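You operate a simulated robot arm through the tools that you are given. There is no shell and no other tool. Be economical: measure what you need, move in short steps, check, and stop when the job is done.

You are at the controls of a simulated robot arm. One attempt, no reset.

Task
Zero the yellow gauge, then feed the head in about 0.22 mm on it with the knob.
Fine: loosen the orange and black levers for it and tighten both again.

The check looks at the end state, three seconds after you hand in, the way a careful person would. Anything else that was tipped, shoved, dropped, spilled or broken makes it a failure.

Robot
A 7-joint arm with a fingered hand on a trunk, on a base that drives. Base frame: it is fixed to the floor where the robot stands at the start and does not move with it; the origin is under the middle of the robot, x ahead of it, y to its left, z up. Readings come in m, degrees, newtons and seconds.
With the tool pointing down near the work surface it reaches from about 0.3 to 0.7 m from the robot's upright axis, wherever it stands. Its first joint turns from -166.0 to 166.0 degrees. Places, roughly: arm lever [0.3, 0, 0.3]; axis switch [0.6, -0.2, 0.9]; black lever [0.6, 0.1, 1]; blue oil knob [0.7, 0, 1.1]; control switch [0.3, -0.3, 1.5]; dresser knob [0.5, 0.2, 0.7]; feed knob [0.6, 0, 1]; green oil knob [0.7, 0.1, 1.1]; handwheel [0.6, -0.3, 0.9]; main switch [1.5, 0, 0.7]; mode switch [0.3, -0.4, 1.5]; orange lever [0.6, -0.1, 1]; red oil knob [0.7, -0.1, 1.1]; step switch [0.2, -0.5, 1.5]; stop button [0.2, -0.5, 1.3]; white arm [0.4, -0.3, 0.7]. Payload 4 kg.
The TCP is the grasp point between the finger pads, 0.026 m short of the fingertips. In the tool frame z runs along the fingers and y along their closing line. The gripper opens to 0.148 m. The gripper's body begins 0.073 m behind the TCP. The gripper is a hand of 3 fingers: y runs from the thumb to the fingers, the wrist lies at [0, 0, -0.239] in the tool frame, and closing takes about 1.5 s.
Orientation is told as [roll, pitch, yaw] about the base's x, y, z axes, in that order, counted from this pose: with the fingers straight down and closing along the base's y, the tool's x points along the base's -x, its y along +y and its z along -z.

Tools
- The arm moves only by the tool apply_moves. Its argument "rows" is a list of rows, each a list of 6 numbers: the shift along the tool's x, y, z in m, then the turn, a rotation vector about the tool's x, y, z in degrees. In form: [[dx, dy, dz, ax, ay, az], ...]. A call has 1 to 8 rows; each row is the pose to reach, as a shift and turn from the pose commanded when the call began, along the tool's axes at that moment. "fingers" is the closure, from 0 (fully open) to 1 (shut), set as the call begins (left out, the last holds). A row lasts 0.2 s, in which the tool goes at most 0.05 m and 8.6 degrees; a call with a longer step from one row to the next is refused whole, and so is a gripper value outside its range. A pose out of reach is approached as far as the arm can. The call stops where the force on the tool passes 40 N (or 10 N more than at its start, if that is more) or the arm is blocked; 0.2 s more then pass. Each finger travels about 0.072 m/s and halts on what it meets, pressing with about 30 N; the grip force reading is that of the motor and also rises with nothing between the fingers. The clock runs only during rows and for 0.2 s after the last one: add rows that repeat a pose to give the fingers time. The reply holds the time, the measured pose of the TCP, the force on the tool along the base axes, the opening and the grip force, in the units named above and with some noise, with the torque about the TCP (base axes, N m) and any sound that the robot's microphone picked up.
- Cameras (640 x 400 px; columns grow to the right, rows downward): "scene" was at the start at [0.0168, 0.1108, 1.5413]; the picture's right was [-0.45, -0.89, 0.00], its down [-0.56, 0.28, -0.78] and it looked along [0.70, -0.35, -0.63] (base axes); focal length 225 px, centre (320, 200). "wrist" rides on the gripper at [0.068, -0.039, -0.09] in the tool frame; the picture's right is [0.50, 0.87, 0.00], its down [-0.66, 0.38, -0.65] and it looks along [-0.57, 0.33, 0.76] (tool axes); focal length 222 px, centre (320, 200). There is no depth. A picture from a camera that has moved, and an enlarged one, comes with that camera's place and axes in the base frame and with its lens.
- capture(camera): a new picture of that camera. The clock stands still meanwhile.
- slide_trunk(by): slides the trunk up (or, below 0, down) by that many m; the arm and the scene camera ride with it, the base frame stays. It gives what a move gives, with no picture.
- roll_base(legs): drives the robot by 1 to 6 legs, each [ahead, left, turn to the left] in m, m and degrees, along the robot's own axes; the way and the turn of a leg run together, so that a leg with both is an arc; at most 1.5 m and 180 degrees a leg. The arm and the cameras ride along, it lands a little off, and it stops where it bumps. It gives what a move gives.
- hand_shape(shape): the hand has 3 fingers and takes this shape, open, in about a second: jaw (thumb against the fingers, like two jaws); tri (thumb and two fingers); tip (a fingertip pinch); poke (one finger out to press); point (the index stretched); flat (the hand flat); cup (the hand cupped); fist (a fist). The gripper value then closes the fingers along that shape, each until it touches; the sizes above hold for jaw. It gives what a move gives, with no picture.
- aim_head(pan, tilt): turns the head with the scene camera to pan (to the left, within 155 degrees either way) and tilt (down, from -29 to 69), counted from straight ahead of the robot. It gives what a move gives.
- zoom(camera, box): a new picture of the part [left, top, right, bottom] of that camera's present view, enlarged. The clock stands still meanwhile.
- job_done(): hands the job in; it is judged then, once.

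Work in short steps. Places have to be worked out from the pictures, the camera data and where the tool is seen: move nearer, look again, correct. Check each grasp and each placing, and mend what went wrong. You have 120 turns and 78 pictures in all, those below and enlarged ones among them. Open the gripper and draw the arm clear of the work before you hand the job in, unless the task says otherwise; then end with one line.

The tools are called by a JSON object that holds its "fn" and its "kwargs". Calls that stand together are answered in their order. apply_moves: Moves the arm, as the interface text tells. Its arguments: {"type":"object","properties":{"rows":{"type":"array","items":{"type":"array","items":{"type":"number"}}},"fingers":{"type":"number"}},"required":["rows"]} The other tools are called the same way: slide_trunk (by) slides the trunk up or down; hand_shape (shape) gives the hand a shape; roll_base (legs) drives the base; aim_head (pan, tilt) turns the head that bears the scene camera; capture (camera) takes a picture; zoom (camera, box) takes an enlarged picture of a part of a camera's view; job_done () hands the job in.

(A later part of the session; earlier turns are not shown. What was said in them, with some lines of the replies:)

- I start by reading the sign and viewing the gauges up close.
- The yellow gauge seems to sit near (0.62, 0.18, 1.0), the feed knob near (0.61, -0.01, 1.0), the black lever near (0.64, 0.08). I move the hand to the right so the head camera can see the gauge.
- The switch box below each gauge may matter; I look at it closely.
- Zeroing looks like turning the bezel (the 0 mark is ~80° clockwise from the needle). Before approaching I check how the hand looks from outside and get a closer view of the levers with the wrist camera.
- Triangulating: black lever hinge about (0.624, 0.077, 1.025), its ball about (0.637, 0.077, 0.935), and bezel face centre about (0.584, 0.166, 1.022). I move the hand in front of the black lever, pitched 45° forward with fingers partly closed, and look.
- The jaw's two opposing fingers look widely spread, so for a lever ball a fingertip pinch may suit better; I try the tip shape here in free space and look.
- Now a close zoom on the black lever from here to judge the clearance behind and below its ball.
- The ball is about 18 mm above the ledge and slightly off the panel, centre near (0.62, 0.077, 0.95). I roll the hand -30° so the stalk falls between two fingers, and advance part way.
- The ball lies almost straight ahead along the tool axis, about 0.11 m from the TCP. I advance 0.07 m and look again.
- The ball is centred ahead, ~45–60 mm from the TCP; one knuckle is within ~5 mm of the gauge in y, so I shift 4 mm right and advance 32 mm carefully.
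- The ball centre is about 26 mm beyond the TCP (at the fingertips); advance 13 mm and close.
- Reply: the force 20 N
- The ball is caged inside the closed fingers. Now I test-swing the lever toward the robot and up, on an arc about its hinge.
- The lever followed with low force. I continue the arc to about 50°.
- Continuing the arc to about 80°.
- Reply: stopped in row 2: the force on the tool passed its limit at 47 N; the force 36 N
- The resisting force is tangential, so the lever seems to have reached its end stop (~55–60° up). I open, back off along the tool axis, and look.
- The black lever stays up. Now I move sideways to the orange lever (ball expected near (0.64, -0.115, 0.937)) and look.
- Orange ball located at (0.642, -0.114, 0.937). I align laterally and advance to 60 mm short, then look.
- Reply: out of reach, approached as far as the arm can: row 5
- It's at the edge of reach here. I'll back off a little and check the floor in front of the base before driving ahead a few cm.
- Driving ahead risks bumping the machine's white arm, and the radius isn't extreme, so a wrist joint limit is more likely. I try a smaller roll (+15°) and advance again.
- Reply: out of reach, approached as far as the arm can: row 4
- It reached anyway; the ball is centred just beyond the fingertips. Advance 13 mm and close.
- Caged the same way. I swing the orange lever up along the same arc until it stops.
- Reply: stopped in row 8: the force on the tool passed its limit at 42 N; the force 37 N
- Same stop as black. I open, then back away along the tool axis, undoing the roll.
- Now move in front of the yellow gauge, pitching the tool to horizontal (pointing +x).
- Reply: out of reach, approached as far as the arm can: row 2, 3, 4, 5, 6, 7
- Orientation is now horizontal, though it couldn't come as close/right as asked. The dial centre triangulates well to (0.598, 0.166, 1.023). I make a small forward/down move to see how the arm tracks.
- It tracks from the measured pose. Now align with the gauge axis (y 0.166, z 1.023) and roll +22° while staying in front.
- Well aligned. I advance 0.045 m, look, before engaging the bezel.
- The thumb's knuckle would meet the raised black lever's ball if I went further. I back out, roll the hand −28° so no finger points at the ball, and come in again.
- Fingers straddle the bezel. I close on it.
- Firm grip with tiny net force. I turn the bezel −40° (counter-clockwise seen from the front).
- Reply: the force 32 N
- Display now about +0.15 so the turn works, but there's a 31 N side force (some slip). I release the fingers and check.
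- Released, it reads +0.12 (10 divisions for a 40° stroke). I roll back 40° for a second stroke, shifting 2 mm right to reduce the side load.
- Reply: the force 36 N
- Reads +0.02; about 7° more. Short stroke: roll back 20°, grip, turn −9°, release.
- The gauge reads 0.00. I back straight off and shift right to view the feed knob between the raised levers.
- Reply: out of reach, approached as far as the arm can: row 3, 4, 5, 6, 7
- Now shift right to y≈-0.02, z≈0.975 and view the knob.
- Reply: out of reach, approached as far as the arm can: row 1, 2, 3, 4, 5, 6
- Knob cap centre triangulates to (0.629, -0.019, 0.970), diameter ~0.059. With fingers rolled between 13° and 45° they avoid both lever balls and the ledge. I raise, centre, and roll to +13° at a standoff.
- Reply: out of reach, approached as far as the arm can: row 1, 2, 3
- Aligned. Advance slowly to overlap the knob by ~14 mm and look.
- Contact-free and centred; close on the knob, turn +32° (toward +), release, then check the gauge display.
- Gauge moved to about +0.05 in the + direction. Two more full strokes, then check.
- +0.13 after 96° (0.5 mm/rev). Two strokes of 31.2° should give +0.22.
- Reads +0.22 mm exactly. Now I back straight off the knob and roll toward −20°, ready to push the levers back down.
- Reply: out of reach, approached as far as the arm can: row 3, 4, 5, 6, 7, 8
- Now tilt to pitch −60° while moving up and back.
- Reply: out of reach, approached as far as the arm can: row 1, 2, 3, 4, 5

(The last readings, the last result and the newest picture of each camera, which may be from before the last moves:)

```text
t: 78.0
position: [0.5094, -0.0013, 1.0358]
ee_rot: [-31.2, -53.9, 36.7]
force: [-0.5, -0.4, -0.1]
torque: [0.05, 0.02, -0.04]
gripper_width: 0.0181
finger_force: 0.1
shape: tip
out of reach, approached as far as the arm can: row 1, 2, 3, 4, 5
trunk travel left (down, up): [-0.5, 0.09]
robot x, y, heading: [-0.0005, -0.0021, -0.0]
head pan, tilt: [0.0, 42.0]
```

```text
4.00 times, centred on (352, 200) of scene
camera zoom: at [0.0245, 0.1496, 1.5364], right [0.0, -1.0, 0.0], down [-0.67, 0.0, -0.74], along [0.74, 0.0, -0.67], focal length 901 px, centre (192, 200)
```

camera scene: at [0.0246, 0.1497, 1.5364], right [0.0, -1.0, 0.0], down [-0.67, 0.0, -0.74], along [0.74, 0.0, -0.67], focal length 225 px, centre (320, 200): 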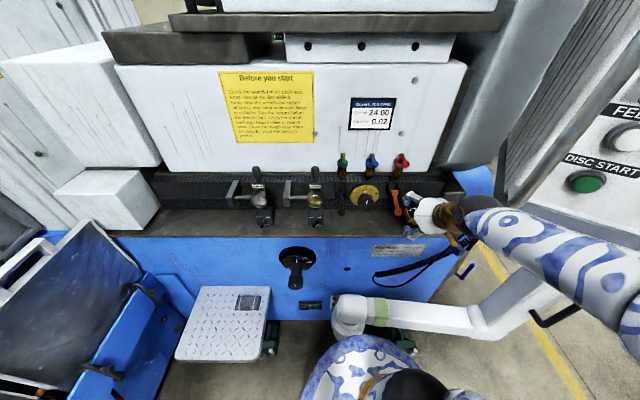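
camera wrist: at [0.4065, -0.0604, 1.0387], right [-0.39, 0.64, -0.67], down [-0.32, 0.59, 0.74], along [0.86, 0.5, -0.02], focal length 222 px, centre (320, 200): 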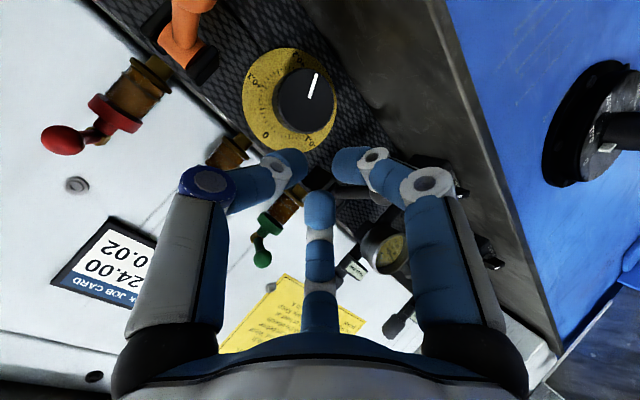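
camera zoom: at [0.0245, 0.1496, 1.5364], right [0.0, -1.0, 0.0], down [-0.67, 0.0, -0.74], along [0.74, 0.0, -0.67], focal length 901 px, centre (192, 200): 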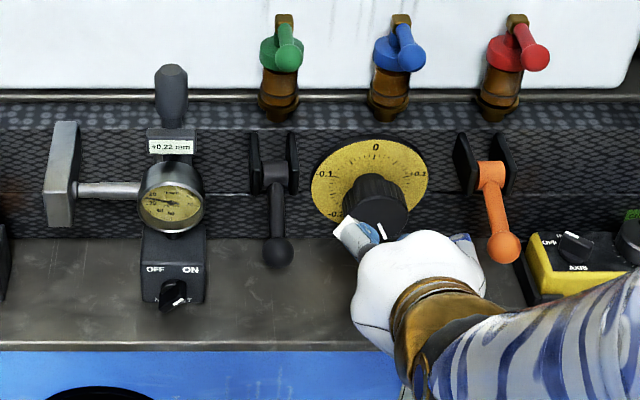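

Levers still up, gauge +0.22. Black ball is at about (0.568, 0.076, 0.987). With the fingertips almost closed as a three-point cup, I move to a standoff in line with it.

{"fn": "apply_moves", "kwargs": {"rows": [[-0.005, 0.026, -0.005, 0, 0, 0], [-0.01, 0.052, -0.005, 0, 0, 0], [-0.0155, 0.0769, -0.003, 0, 0, 0], [-0.0155, 0.0769, -0.001, 0, 0, 0]]}}

{"fn": "capture", "kwargs": {"camera": "wrist"}}

```text
t: 79.0
position: [0.5029, 0.0766, 1.0269]
ee_rot: [-31.4, -54.0, 36.6]
force: [1.5, -1.0, 0.3]
torque: [-0.05, 0.0, -0.01]
gripper_width: 0.0179
finger_force: 0.0
shape: tip
out of reach, approached as far as the arm can: row 1, 2
trunk travel left (down, up): [-0.5, 0.09]
robot x, y, heading: [-0.001, -0.0031, 0.2]
head pan, tilt: [0.0, 42.0]
```

```text
13 pictures are left
camera wrist: at [0.3989, 0.018, 1.0295], right [-0.38, 0.64, -0.67], down [-0.32, 0.59, 0.74], along [0.87, 0.5, -0.02], focal length 222 px, centre (320, 200)
```

wrist: 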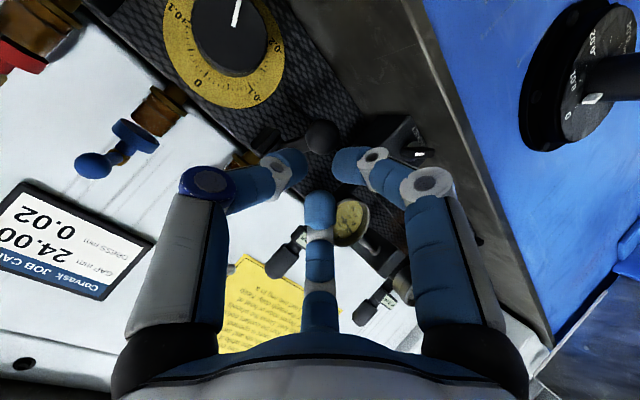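

Ball is exactly in line with the fingertips. Advance 42 mm to seat it gently.

{"fn": "apply_moves", "kwargs": {"rows": [[0, 0, 0.015, 0, 0, 0], [0, 0, 0.03, 0, 0, 0], [0, 0, 0.04, 0, 0, 0]]}}

{"fn": "apply_moves", "kwargs": {"rows": [[0.005, 0.002, 0.01, 0, 0, 0], [0.0103, 0.0039, 0.021, 0, 0, 0], [0.0126, 0.0048, 0.032, 0, 0, 0], [0.0149, 0.0057, 0.0438, 0, 0, 0]]}}

{"fn": "capture", "kwargs": {"camera": "wrist"}}

```text
t: 79.8
position: [0.5357, 0.0769, 1.0074]
ee_rot: [-31.3, -54.1, 36.6]
force: [0.0, 0.1, -0.8]
torque: [0.03, -0.01, -0.03]
gripper_width: 0.0179
finger_force: 0.1
shape: tip
trunk travel left (down, up): [-0.5, 0.09]
robot x, y, heading: [0.0008, -0.0003, 0.1]
head pan, tilt: [0.0, 42.0]
```

```text
t: 80.8
position: [0.5672, 0.0768, 0.9705]
ee_rot: [-31.4, -54.0, 36.7]
force: [-1.5, -0.3, -0.3]
torque: [0.01, 0.01, -0.01]
gripper_width: 0.018
finger_force: 0.0
shape: tip
trunk travel left (down, up): [-0.5, 0.09]
robot x, y, heading: [0.0024, -0.0008, 0.2]
head pan, tilt: [0.0, 42.0]
```

```text
12 pictures are left
camera wrist: at [0.4641, 0.0185, 0.973], right [-0.38, 0.64, -0.67], down [-0.32, 0.59, 0.74], along [0.87, 0.5, -0.02], focal length 222 px, centre (320, 200)
```

wrist: 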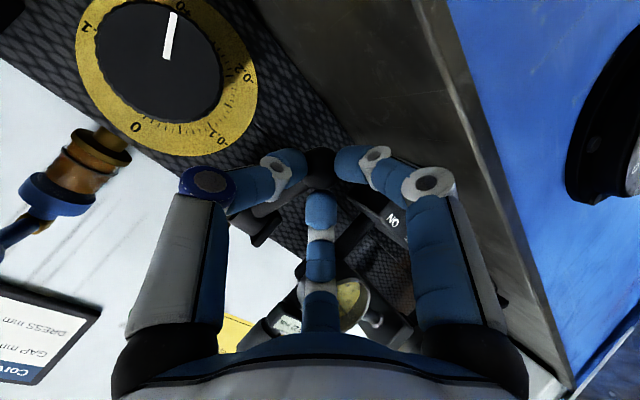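

The ball is seated and moving with the hand. Continue the arc to the hanging position and slightly beyond, with the force stop as guard.

{"fn": "apply_moves", "kwargs": {"rows": [[0, 0, 0.012, 0, 0, 0], [-0.0008, -0.0003, 0.0233, 0, 0, 0], [-0.004, -0.0015, 0.0345, 0, 0, 0], [-0.0074, -0.0028, 0.0458, 0, 0, 0], [-0.0095, -0.0036, 0.0495, 0, 0, 0], [-0.011, -0.0042, 0.053, 0, 0, 0], [-0.014, -0.005, 0.057, 0, 0, 0]]}}

{"fn": "capture", "kwargs": {"camera": "wrist"}}

```text
t: 82.4
position: [0.614, 0.0771, 0.9541]
ee_rot: [-31.1, -54.0, 36.5]
force: [-29.6, -1.4, 15.4]
torque: [0.06, -0.13, 0.07]
gripper_width: 0.0257
finger_force: 30.1
shape: tip
trunk travel left (down, up): [-0.5, 0.09]
robot x, y, heading: [-0.0024, 0.0017, 0.0]
head pan, tilt: [0.0, 42.0]
stopped in row 7: the force on the tool passed its limit at 43 N (the readings are from after the stop); the commanded pose is now the measured one
```

```text
11 pictures are left
camera wrist: at [0.511, 0.0185, 0.9577], right [-0.39, 0.64, -0.67], down [-0.32, 0.59, 0.74], along [0.86, 0.5, -0.02], focal length 222 px, centre (320, 200)
```

wrist: 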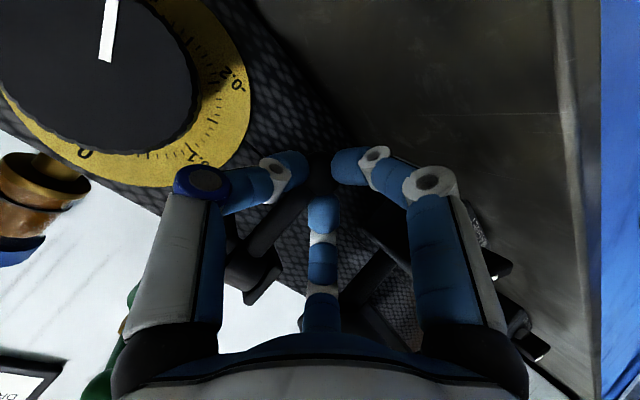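

End stop reached (lever back at its original hanging position). I retreat and shift to the orange lever's standoff.

{"fn": "apply_moves", "kwargs": {"rows": [[0, 0, -0.03, 0, 0, 0], [0, 0, -0.07, 0, 0, 0], [0, 0, -0.115, 0, 0, 0], [0, 0, -0.13, 0, 0, 0]]}}

{"fn": "apply_moves", "kwargs": {"rows": [[0.0124, -0.0364, 0, 0, 0, 0], [0.0248, -0.0728, 0, 0, 0, 0], [0.037, -0.109, 0, 0, 0, 0], [0.0495, -0.1455, 0, 0, 0, 0], [0.0619, -0.1819, 0, 0, 0, 0], [0.0619, -0.1819, 0, 0, 0, 0]]}}

{"fn": "capture", "kwargs": {"camera": "wrist"}}

{"fn": "zoom", "kwargs": {"camera": "scene", "box": [272, 150, 432, 250]}}

```text
t: 83.4
position: [0.5047, 0.0795, 1.0184]
ee_rot: [-31.0, -53.6, 36.4]
force: [0.0, 0.1, 0.4]
torque: [0.01, 0.03, 0.01]
gripper_width: 0.0204
finger_force: 29.8
shape: tip
trunk travel left (down, up): [-0.5, 0.09]
robot x, y, heading: [0.0015, -0.0004, 0.1]
head pan, tilt: [0.0, 42.0]
```

```text
t: 84.8
position: [0.5111, -0.1155, 1.0245]
ee_rot: [-31.0, -53.6, 36.3]
force: [-1.3, 0.6, 0.4]
torque: [-0.01, 0.0, 0.02]
gripper_width: 0.0205
finger_force: 30.3
shape: tip
out of reach, approached as far as the arm can: row 1, 2
trunk travel left (down, up): [-0.5, 0.09]
robot x, y, heading: [-0.0012, -0.0003, 0.2]
head pan, tilt: [0.0, 42.0]
```

```text
10 pictures are left
camera wrist: at [0.407, -0.1744, 1.0279], right [-0.39, 0.64, -0.67], down [-0.32, 0.59, 0.74], along [0.86, 0.5, -0.03], focal length 222 px, centre (320, 200)
```

wrist: 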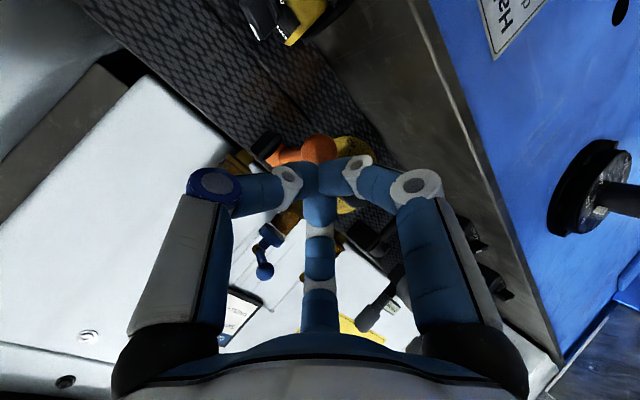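

```text
4.00 times, centred on (352, 200) of scene
camera zoom: at [0.0241, 0.1496, 1.5365], right [0.0, -1.0, 0.0], down [-0.67, 0.0, -0.74], along [0.74, 0.0, -0.67], focal length 901 px, centre (192, 200)
```

zoom: 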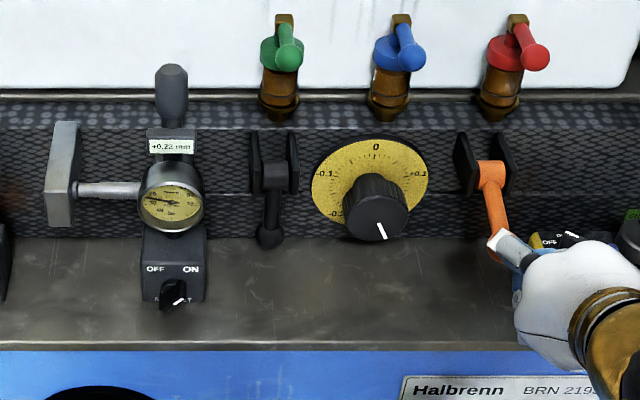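

Black lever is down, gauge still +0.22. The fingertips look pressed together, so I reopen slightly to restore the three-point cup, then push the orange ball.

{"fn": "apply_moves", "kwargs": {"rows": [[0, 0, -0.01, 0, 0, 0], [0, 0, -0.01, 0, 0, 0], [0, 0, -0.01, 0, 0, 0]], "fingers": 0.75}}

{"fn": "apply_moves", "kwargs": {"rows": [[0, 0, 0, 0, 0, 0], [0, 0, 0, 0, 0, 0]], "fingers": 0.88}}

{"fn": "capture", "kwargs": {"camera": "wrist"}}

```text
t: 85.6
position: [0.5003, -0.1149, 1.0283]
ee_rot: [-31.0, -53.8, 36.4]
force: [-0.3, 1.0, 0.1]
torque: [0.0, 0.02, -0.01]
gripper_width: 0.0365
finger_force: 0.0
shape: tip
trunk travel left (down, up): [-0.5, 0.09]
robot x, y, heading: [-0.0009, 0.0004, -0.3]
head pan, tilt: [0.0, 42.0]
```

```text
t: 86.2
position: [0.5014, -0.1158, 1.0286]
ee_rot: [-31.0, -53.7, 36.4]
force: [0.5, 0.3, -0.4]
torque: [-0.01, 0.0, -0.01]
gripper_width: 0.0179
finger_force: 0.0
shape: tip
trunk travel left (down, up): [-0.5, 0.09]
robot x, y, heading: [0.0009, -0.0, 0.1]
head pan, tilt: [0.0, 42.0]
```

```text
8 pictures are left
camera wrist: at [0.3977, -0.1742, 1.0326], right [-0.39, 0.64, -0.67], down [-0.32, 0.59, 0.74], along [0.86, 0.5, -0.03], focal length 222 px, centre (320, 200)
```

wrist: 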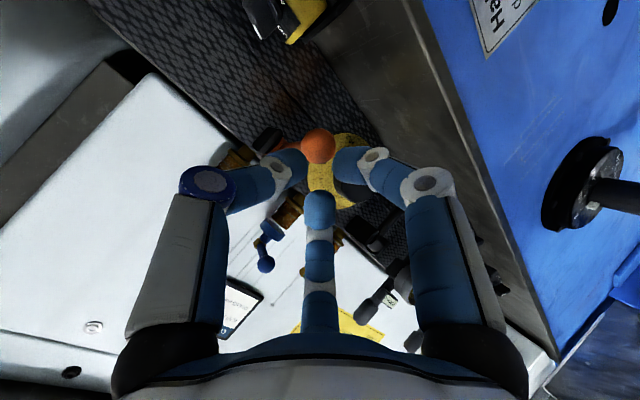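

Cup restored, ball nearly in line (about 4 mm high); I correct, seat it and push along the same arc.

{"fn": "apply_moves", "kwargs": {"rows": [[-0.004, 0.0007, 0.015, 0, 0, 0], [-0.004, 0.0007, 0.03, 0, 0, 0], [-0.004, 0.0007, 0.04, 0, 0, 0]]}}

{"fn": "apply_moves", "kwargs": {"rows": [[0.005, 0.002, 0.01, 0, 0, 0], [0.0103, 0.0039, 0.021, 0, 0, 0], [0.0136, 0.005, 0.032, 0, 0, 0], [0.0164, 0.006, 0.0438, 0, 0, 0]]}}

{"fn": "capture", "kwargs": {"camera": "wrist"}}

```text
t: 87.0
position: [0.5363, -0.1134, 1.0113]
ee_rot: [-31.1, -53.8, 36.4]
force: [-1.5, 0.2, 0.8]
torque: [-0.03, 0.02, -0.01]
gripper_width: 0.0181
finger_force: 0.0
shape: tip
trunk travel left (down, up): [-0.5, 0.09]
robot x, y, heading: [-0.0003, -0.0002, 0.2]
head pan, tilt: [0.0, 42.0]
```

```text
t: 88.0
position: [0.5659, -0.1136, 0.9734]
ee_rot: [-31.0, -53.8, 36.4]
force: [-1.5, -0.3, -0.8]
torque: [0.02, 0.02, -0.02]
gripper_width: 0.0182
finger_force: 0.0
shape: tip
trunk travel left (down, up): [-0.5, 0.09]
robot x, y, heading: [0.0006, -0.0008, 0.1]
head pan, tilt: [0.0, 42.0]
```

```text
7 pictures are left
camera wrist: at [0.4631, -0.1714, 0.9771], right [-0.39, 0.64, -0.67], down [-0.32, 0.59, 0.74], along [0.87, 0.5, -0.03], focal length 222 px, centre (320, 200)
```

wrist: 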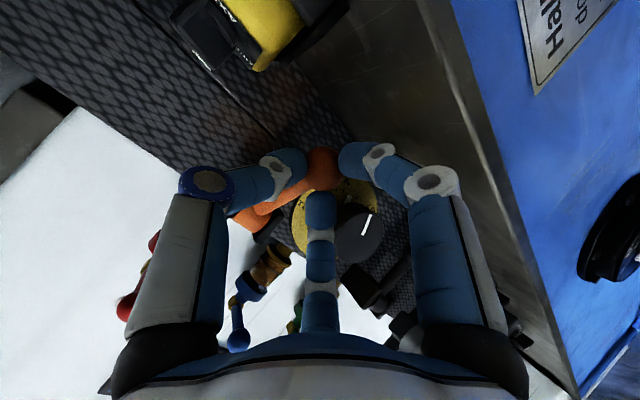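

Seated and following; finish the arc to the end stop.

{"fn": "apply_moves", "kwargs": {"rows": [[0.001, 0.0004, 0.012, 0, 0, 0], [0.0008, 0.0003, 0.0243, 0, 0, 0], [-0.002, -0.0008, 0.0358, 0, 0, 0], [-0.0055, -0.002, 0.047, 0, 0, 0], [-0.0078, -0.0029, 0.051, 0, 0, 0], [-0.0095, -0.0036, 0.055, 0, 0, 0], [-0.012, -0.0045, 0.0595, 0, 0, 0]]}}

```text
t: 89.8
position: [0.6165, -0.1132, 0.9558]
ee_rot: [-31.0, -53.5, 36.1]
force: [-28.4, 2.9, 11.6]
torque: [0.13, 0.11, 0.08]
gripper_width: 0.026
finger_force: 29.9
shape: tip
trunk travel left (down, up): [-0.5, 0.09]
robot x, y, heading: [-0.0011, -0.0034, -0.1]
head pan, tilt: [0.0, 42.0]
stopped in row 7: the force on the tool passed its limit at 41 N (the readings are from after the stop); the commanded pose is now the measured one
```

End stop reached as with black. I retreat well clear, open the hand, and inspect everything.

{"fn": "apply_moves", "kwargs": {"rows": [[0, 0, -0.03, 0, 0, 0], [0, 0, -0.07, 0, 0, 0], [0, 0, -0.115, 0, 0, 0], [0, 0, -0.14, 0, 0, 0]]}}

{"fn": "apply_moves", "kwargs": {"rows": [[-0.02, 0, -0.03, 0, 0, 0], [-0.04, 0, -0.06, 0, 0, 0], [-0.06, 0, -0.08, 0, 0, 0], [-0.08, 0, -0.09, 0, 0, 0], [-0.08, 0, -0.09, 0, 0, 0]], "fingers": 0.3}}

{"fn": "zoom", "kwargs": {"camera": "scene", "box": [272, 150, 432, 250]}}

{"fn": "zoom", "kwargs": {"camera": "scene", "box": [300, 180, 332, 200]}}

```text
t: 90.8
position: [0.4976, -0.1116, 1.0271]
ee_rot: [-30.9, -53.6, 36.1]
force: [-0.1, 0.2, 0.3]
torque: [-0.01, 0.0, 0.01]
gripper_width: 0.0204
finger_force: 30.2
shape: tip
trunk travel left (down, up): [-0.5, 0.09]
robot x, y, heading: [-0.0046, -0.0027, -0.4]
head pan, tilt: [0.0, 42.0]
```

```text
t: 92.0
position: [0.4604, -0.0848, 1.138]
ee_rot: [-30.7, -53.7, 36.1]
force: [0.1, 0.5, 0.0]
torque: [0.03, 0.0, -0.01]
gripper_width: 0.1036
finger_force: 0.1
shape: tip
trunk travel left (down, up): [-0.5, 0.09]
robot x, y, heading: [0.0021, -0.0013, -0.1]
head pan, tilt: [0.0, 42.0]
```

```text
4.00 times, centred on (352, 200) of scene
camera zoom: at [0.0234, 0.1496, 1.5365], right [0.0, -1.0, 0.0], down [-0.67, 0.0, -0.74], along [0.74, 0.0, -0.67], focal length 901 px, centre (192, 200)
```

zoom: 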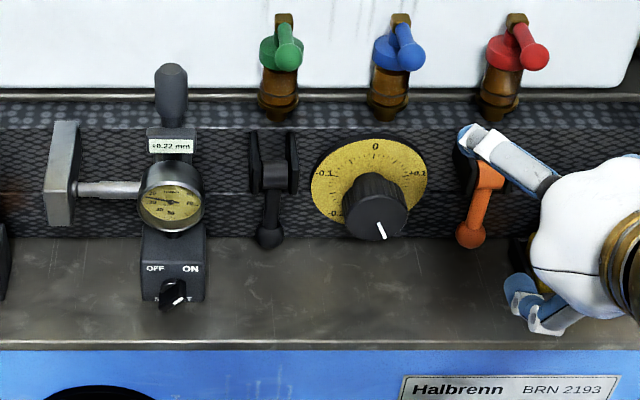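

```text
16.00 times, centred on (316, 190) of scene
camera zoom: at [0.0234, 0.1496, 1.5365], right [0.0, -1.0, 0.0], down [-0.67, 0.0, -0.74], along [0.74, 0.0, -0.67], focal length 3604 px, centre (384, 360)
```

zoom: 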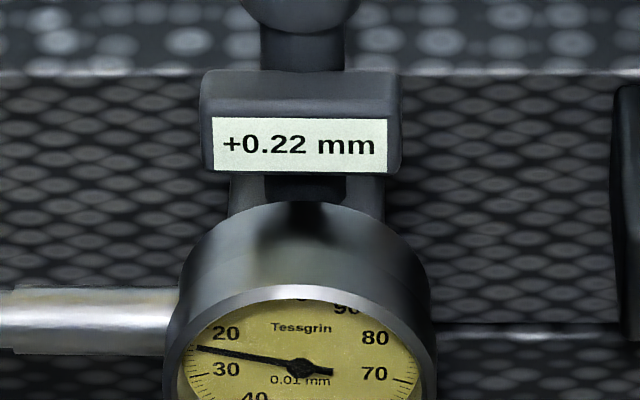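

Gauge holds +0.22, both levers down. One comparison with the original framing of the black lever to be sure it is fully home.

{"fn": "zoom", "kwargs": {"camera": "scene", "box": [280, 165, 360, 215]}}

{"fn": "zoom", "kwargs": {"camera": "scene", "box": [320, 150, 416, 210]}}

```text
8.00 times, centred on (320, 190) of scene
camera zoom: at [0.0234, 0.1496, 1.5365], right [0.0, -1.0, 0.0], down [-0.67, 0.0, -0.74], along [0.74, 0.0, -0.67], focal length 1802 px, centre (320, 280)
```

zoom: 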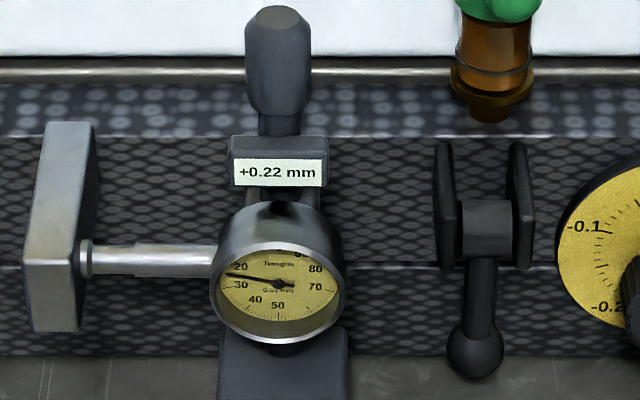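

```text
6.67 times, centred on (368, 180) of scene
camera zoom: at [0.0234, 0.1496, 1.5365], right [0.0, -1.0, 0.0], down [-0.67, 0.0, -0.74], along [0.74, 0.0, -0.67], focal length 1502 px, centre (0, 333)
```

zoom: 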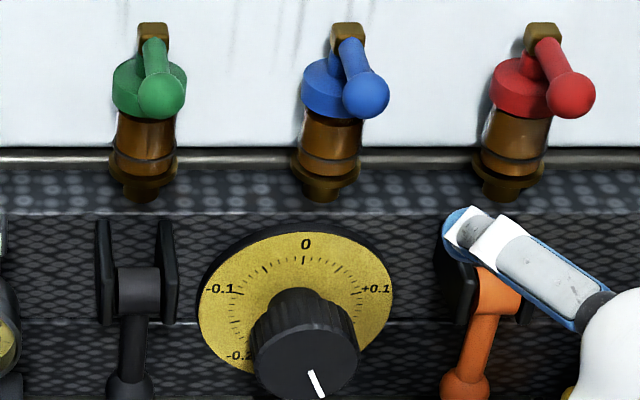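

Both levers match their original clamped positions. I open fully, draw back a bit more and hand in.

{"fn": "apply_moves", "kwargs": {"rows": [[-0.03, 0, -0.01, 0, 0, 0], [-0.06, 0, -0.02, 0, 0, 0], [-0.08, 0, -0.03, 0, 0, 0], [-0.08, 0, -0.03, 0, 0, 0]], "fingers": 0}}

{"fn": "capture", "kwargs": {"camera": "scene"}}

```text
t: 93.0
position: [0.4725, -0.0557, 1.216]
ee_rot: [-30.8, -53.5, 36.0]
force: [-0.2, -0.2, -0.2]
torque: [0.01, 0.02, -0.02]
gripper_width: 0.1478
finger_force: 0.0
shape: tip
trunk travel left (down, up): [-0.5, 0.09]
robot x, y, heading: [0.0023, 0.0, -0.1]
head pan, tilt: [0.0, 42.0]
```

```text
2 pictures are left
camera scene: at [0.0234, 0.1498, 1.5365], right [0.0, -1.0, 0.0], down [-0.67, 0.0, -0.74], along [0.74, 0.0, -0.67], focal length 225 px, centre (320, 200)
```

scene: 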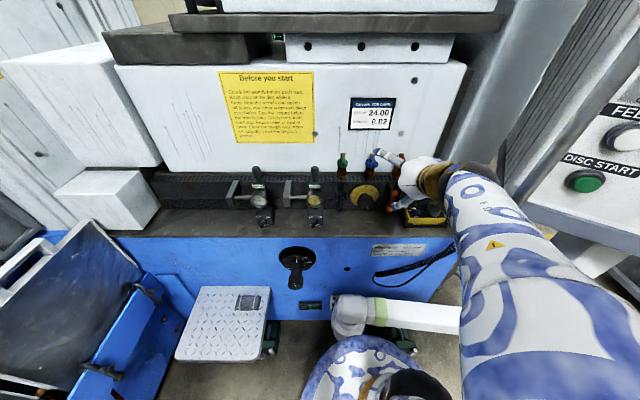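

Hand is clear of everything at x≈0.47, but near the oil knobs in view, so I draw it back toward the robot once more and hand in.

{"fn": "apply_moves", "kwargs": {"rows": [[0, 0, -0.03, 0, 0, 0], [0, 0, -0.06, 0, 0, 0], [0, 0, -0.06, 0, 0, 0]]}}

{"fn": "job_done", "kwargs": {}}

```text
t: 93.7
position: [0.4468, -0.0251, 1.193]
ee_rot: [-17.4, -50.2, 31.8]
force: [0.3, -0.4, 0.1]
torque: [-0.01, 0.02, 0.03]
gripper_width: 0.1477
finger_force: 0.0
shape: tip
trunk travel left (down, up): [-0.5, 0.09]
robot x, y, heading: [0.003, -0.003, 0.0]
head pan, tilt: [0.0, 42.0]
stopped in row 3: the arm was blocked; the commanded pose is now the measured one
```

```text
The job is handed in.
```

I zeroed the yellow gauge and fed the head in with the knob until it read +0.22 mm. Both levers are back in their tightened positions, but the arm was blocked on its last pull-back, with almost no force on the tool, and I didn't look to see what it met before handing in.
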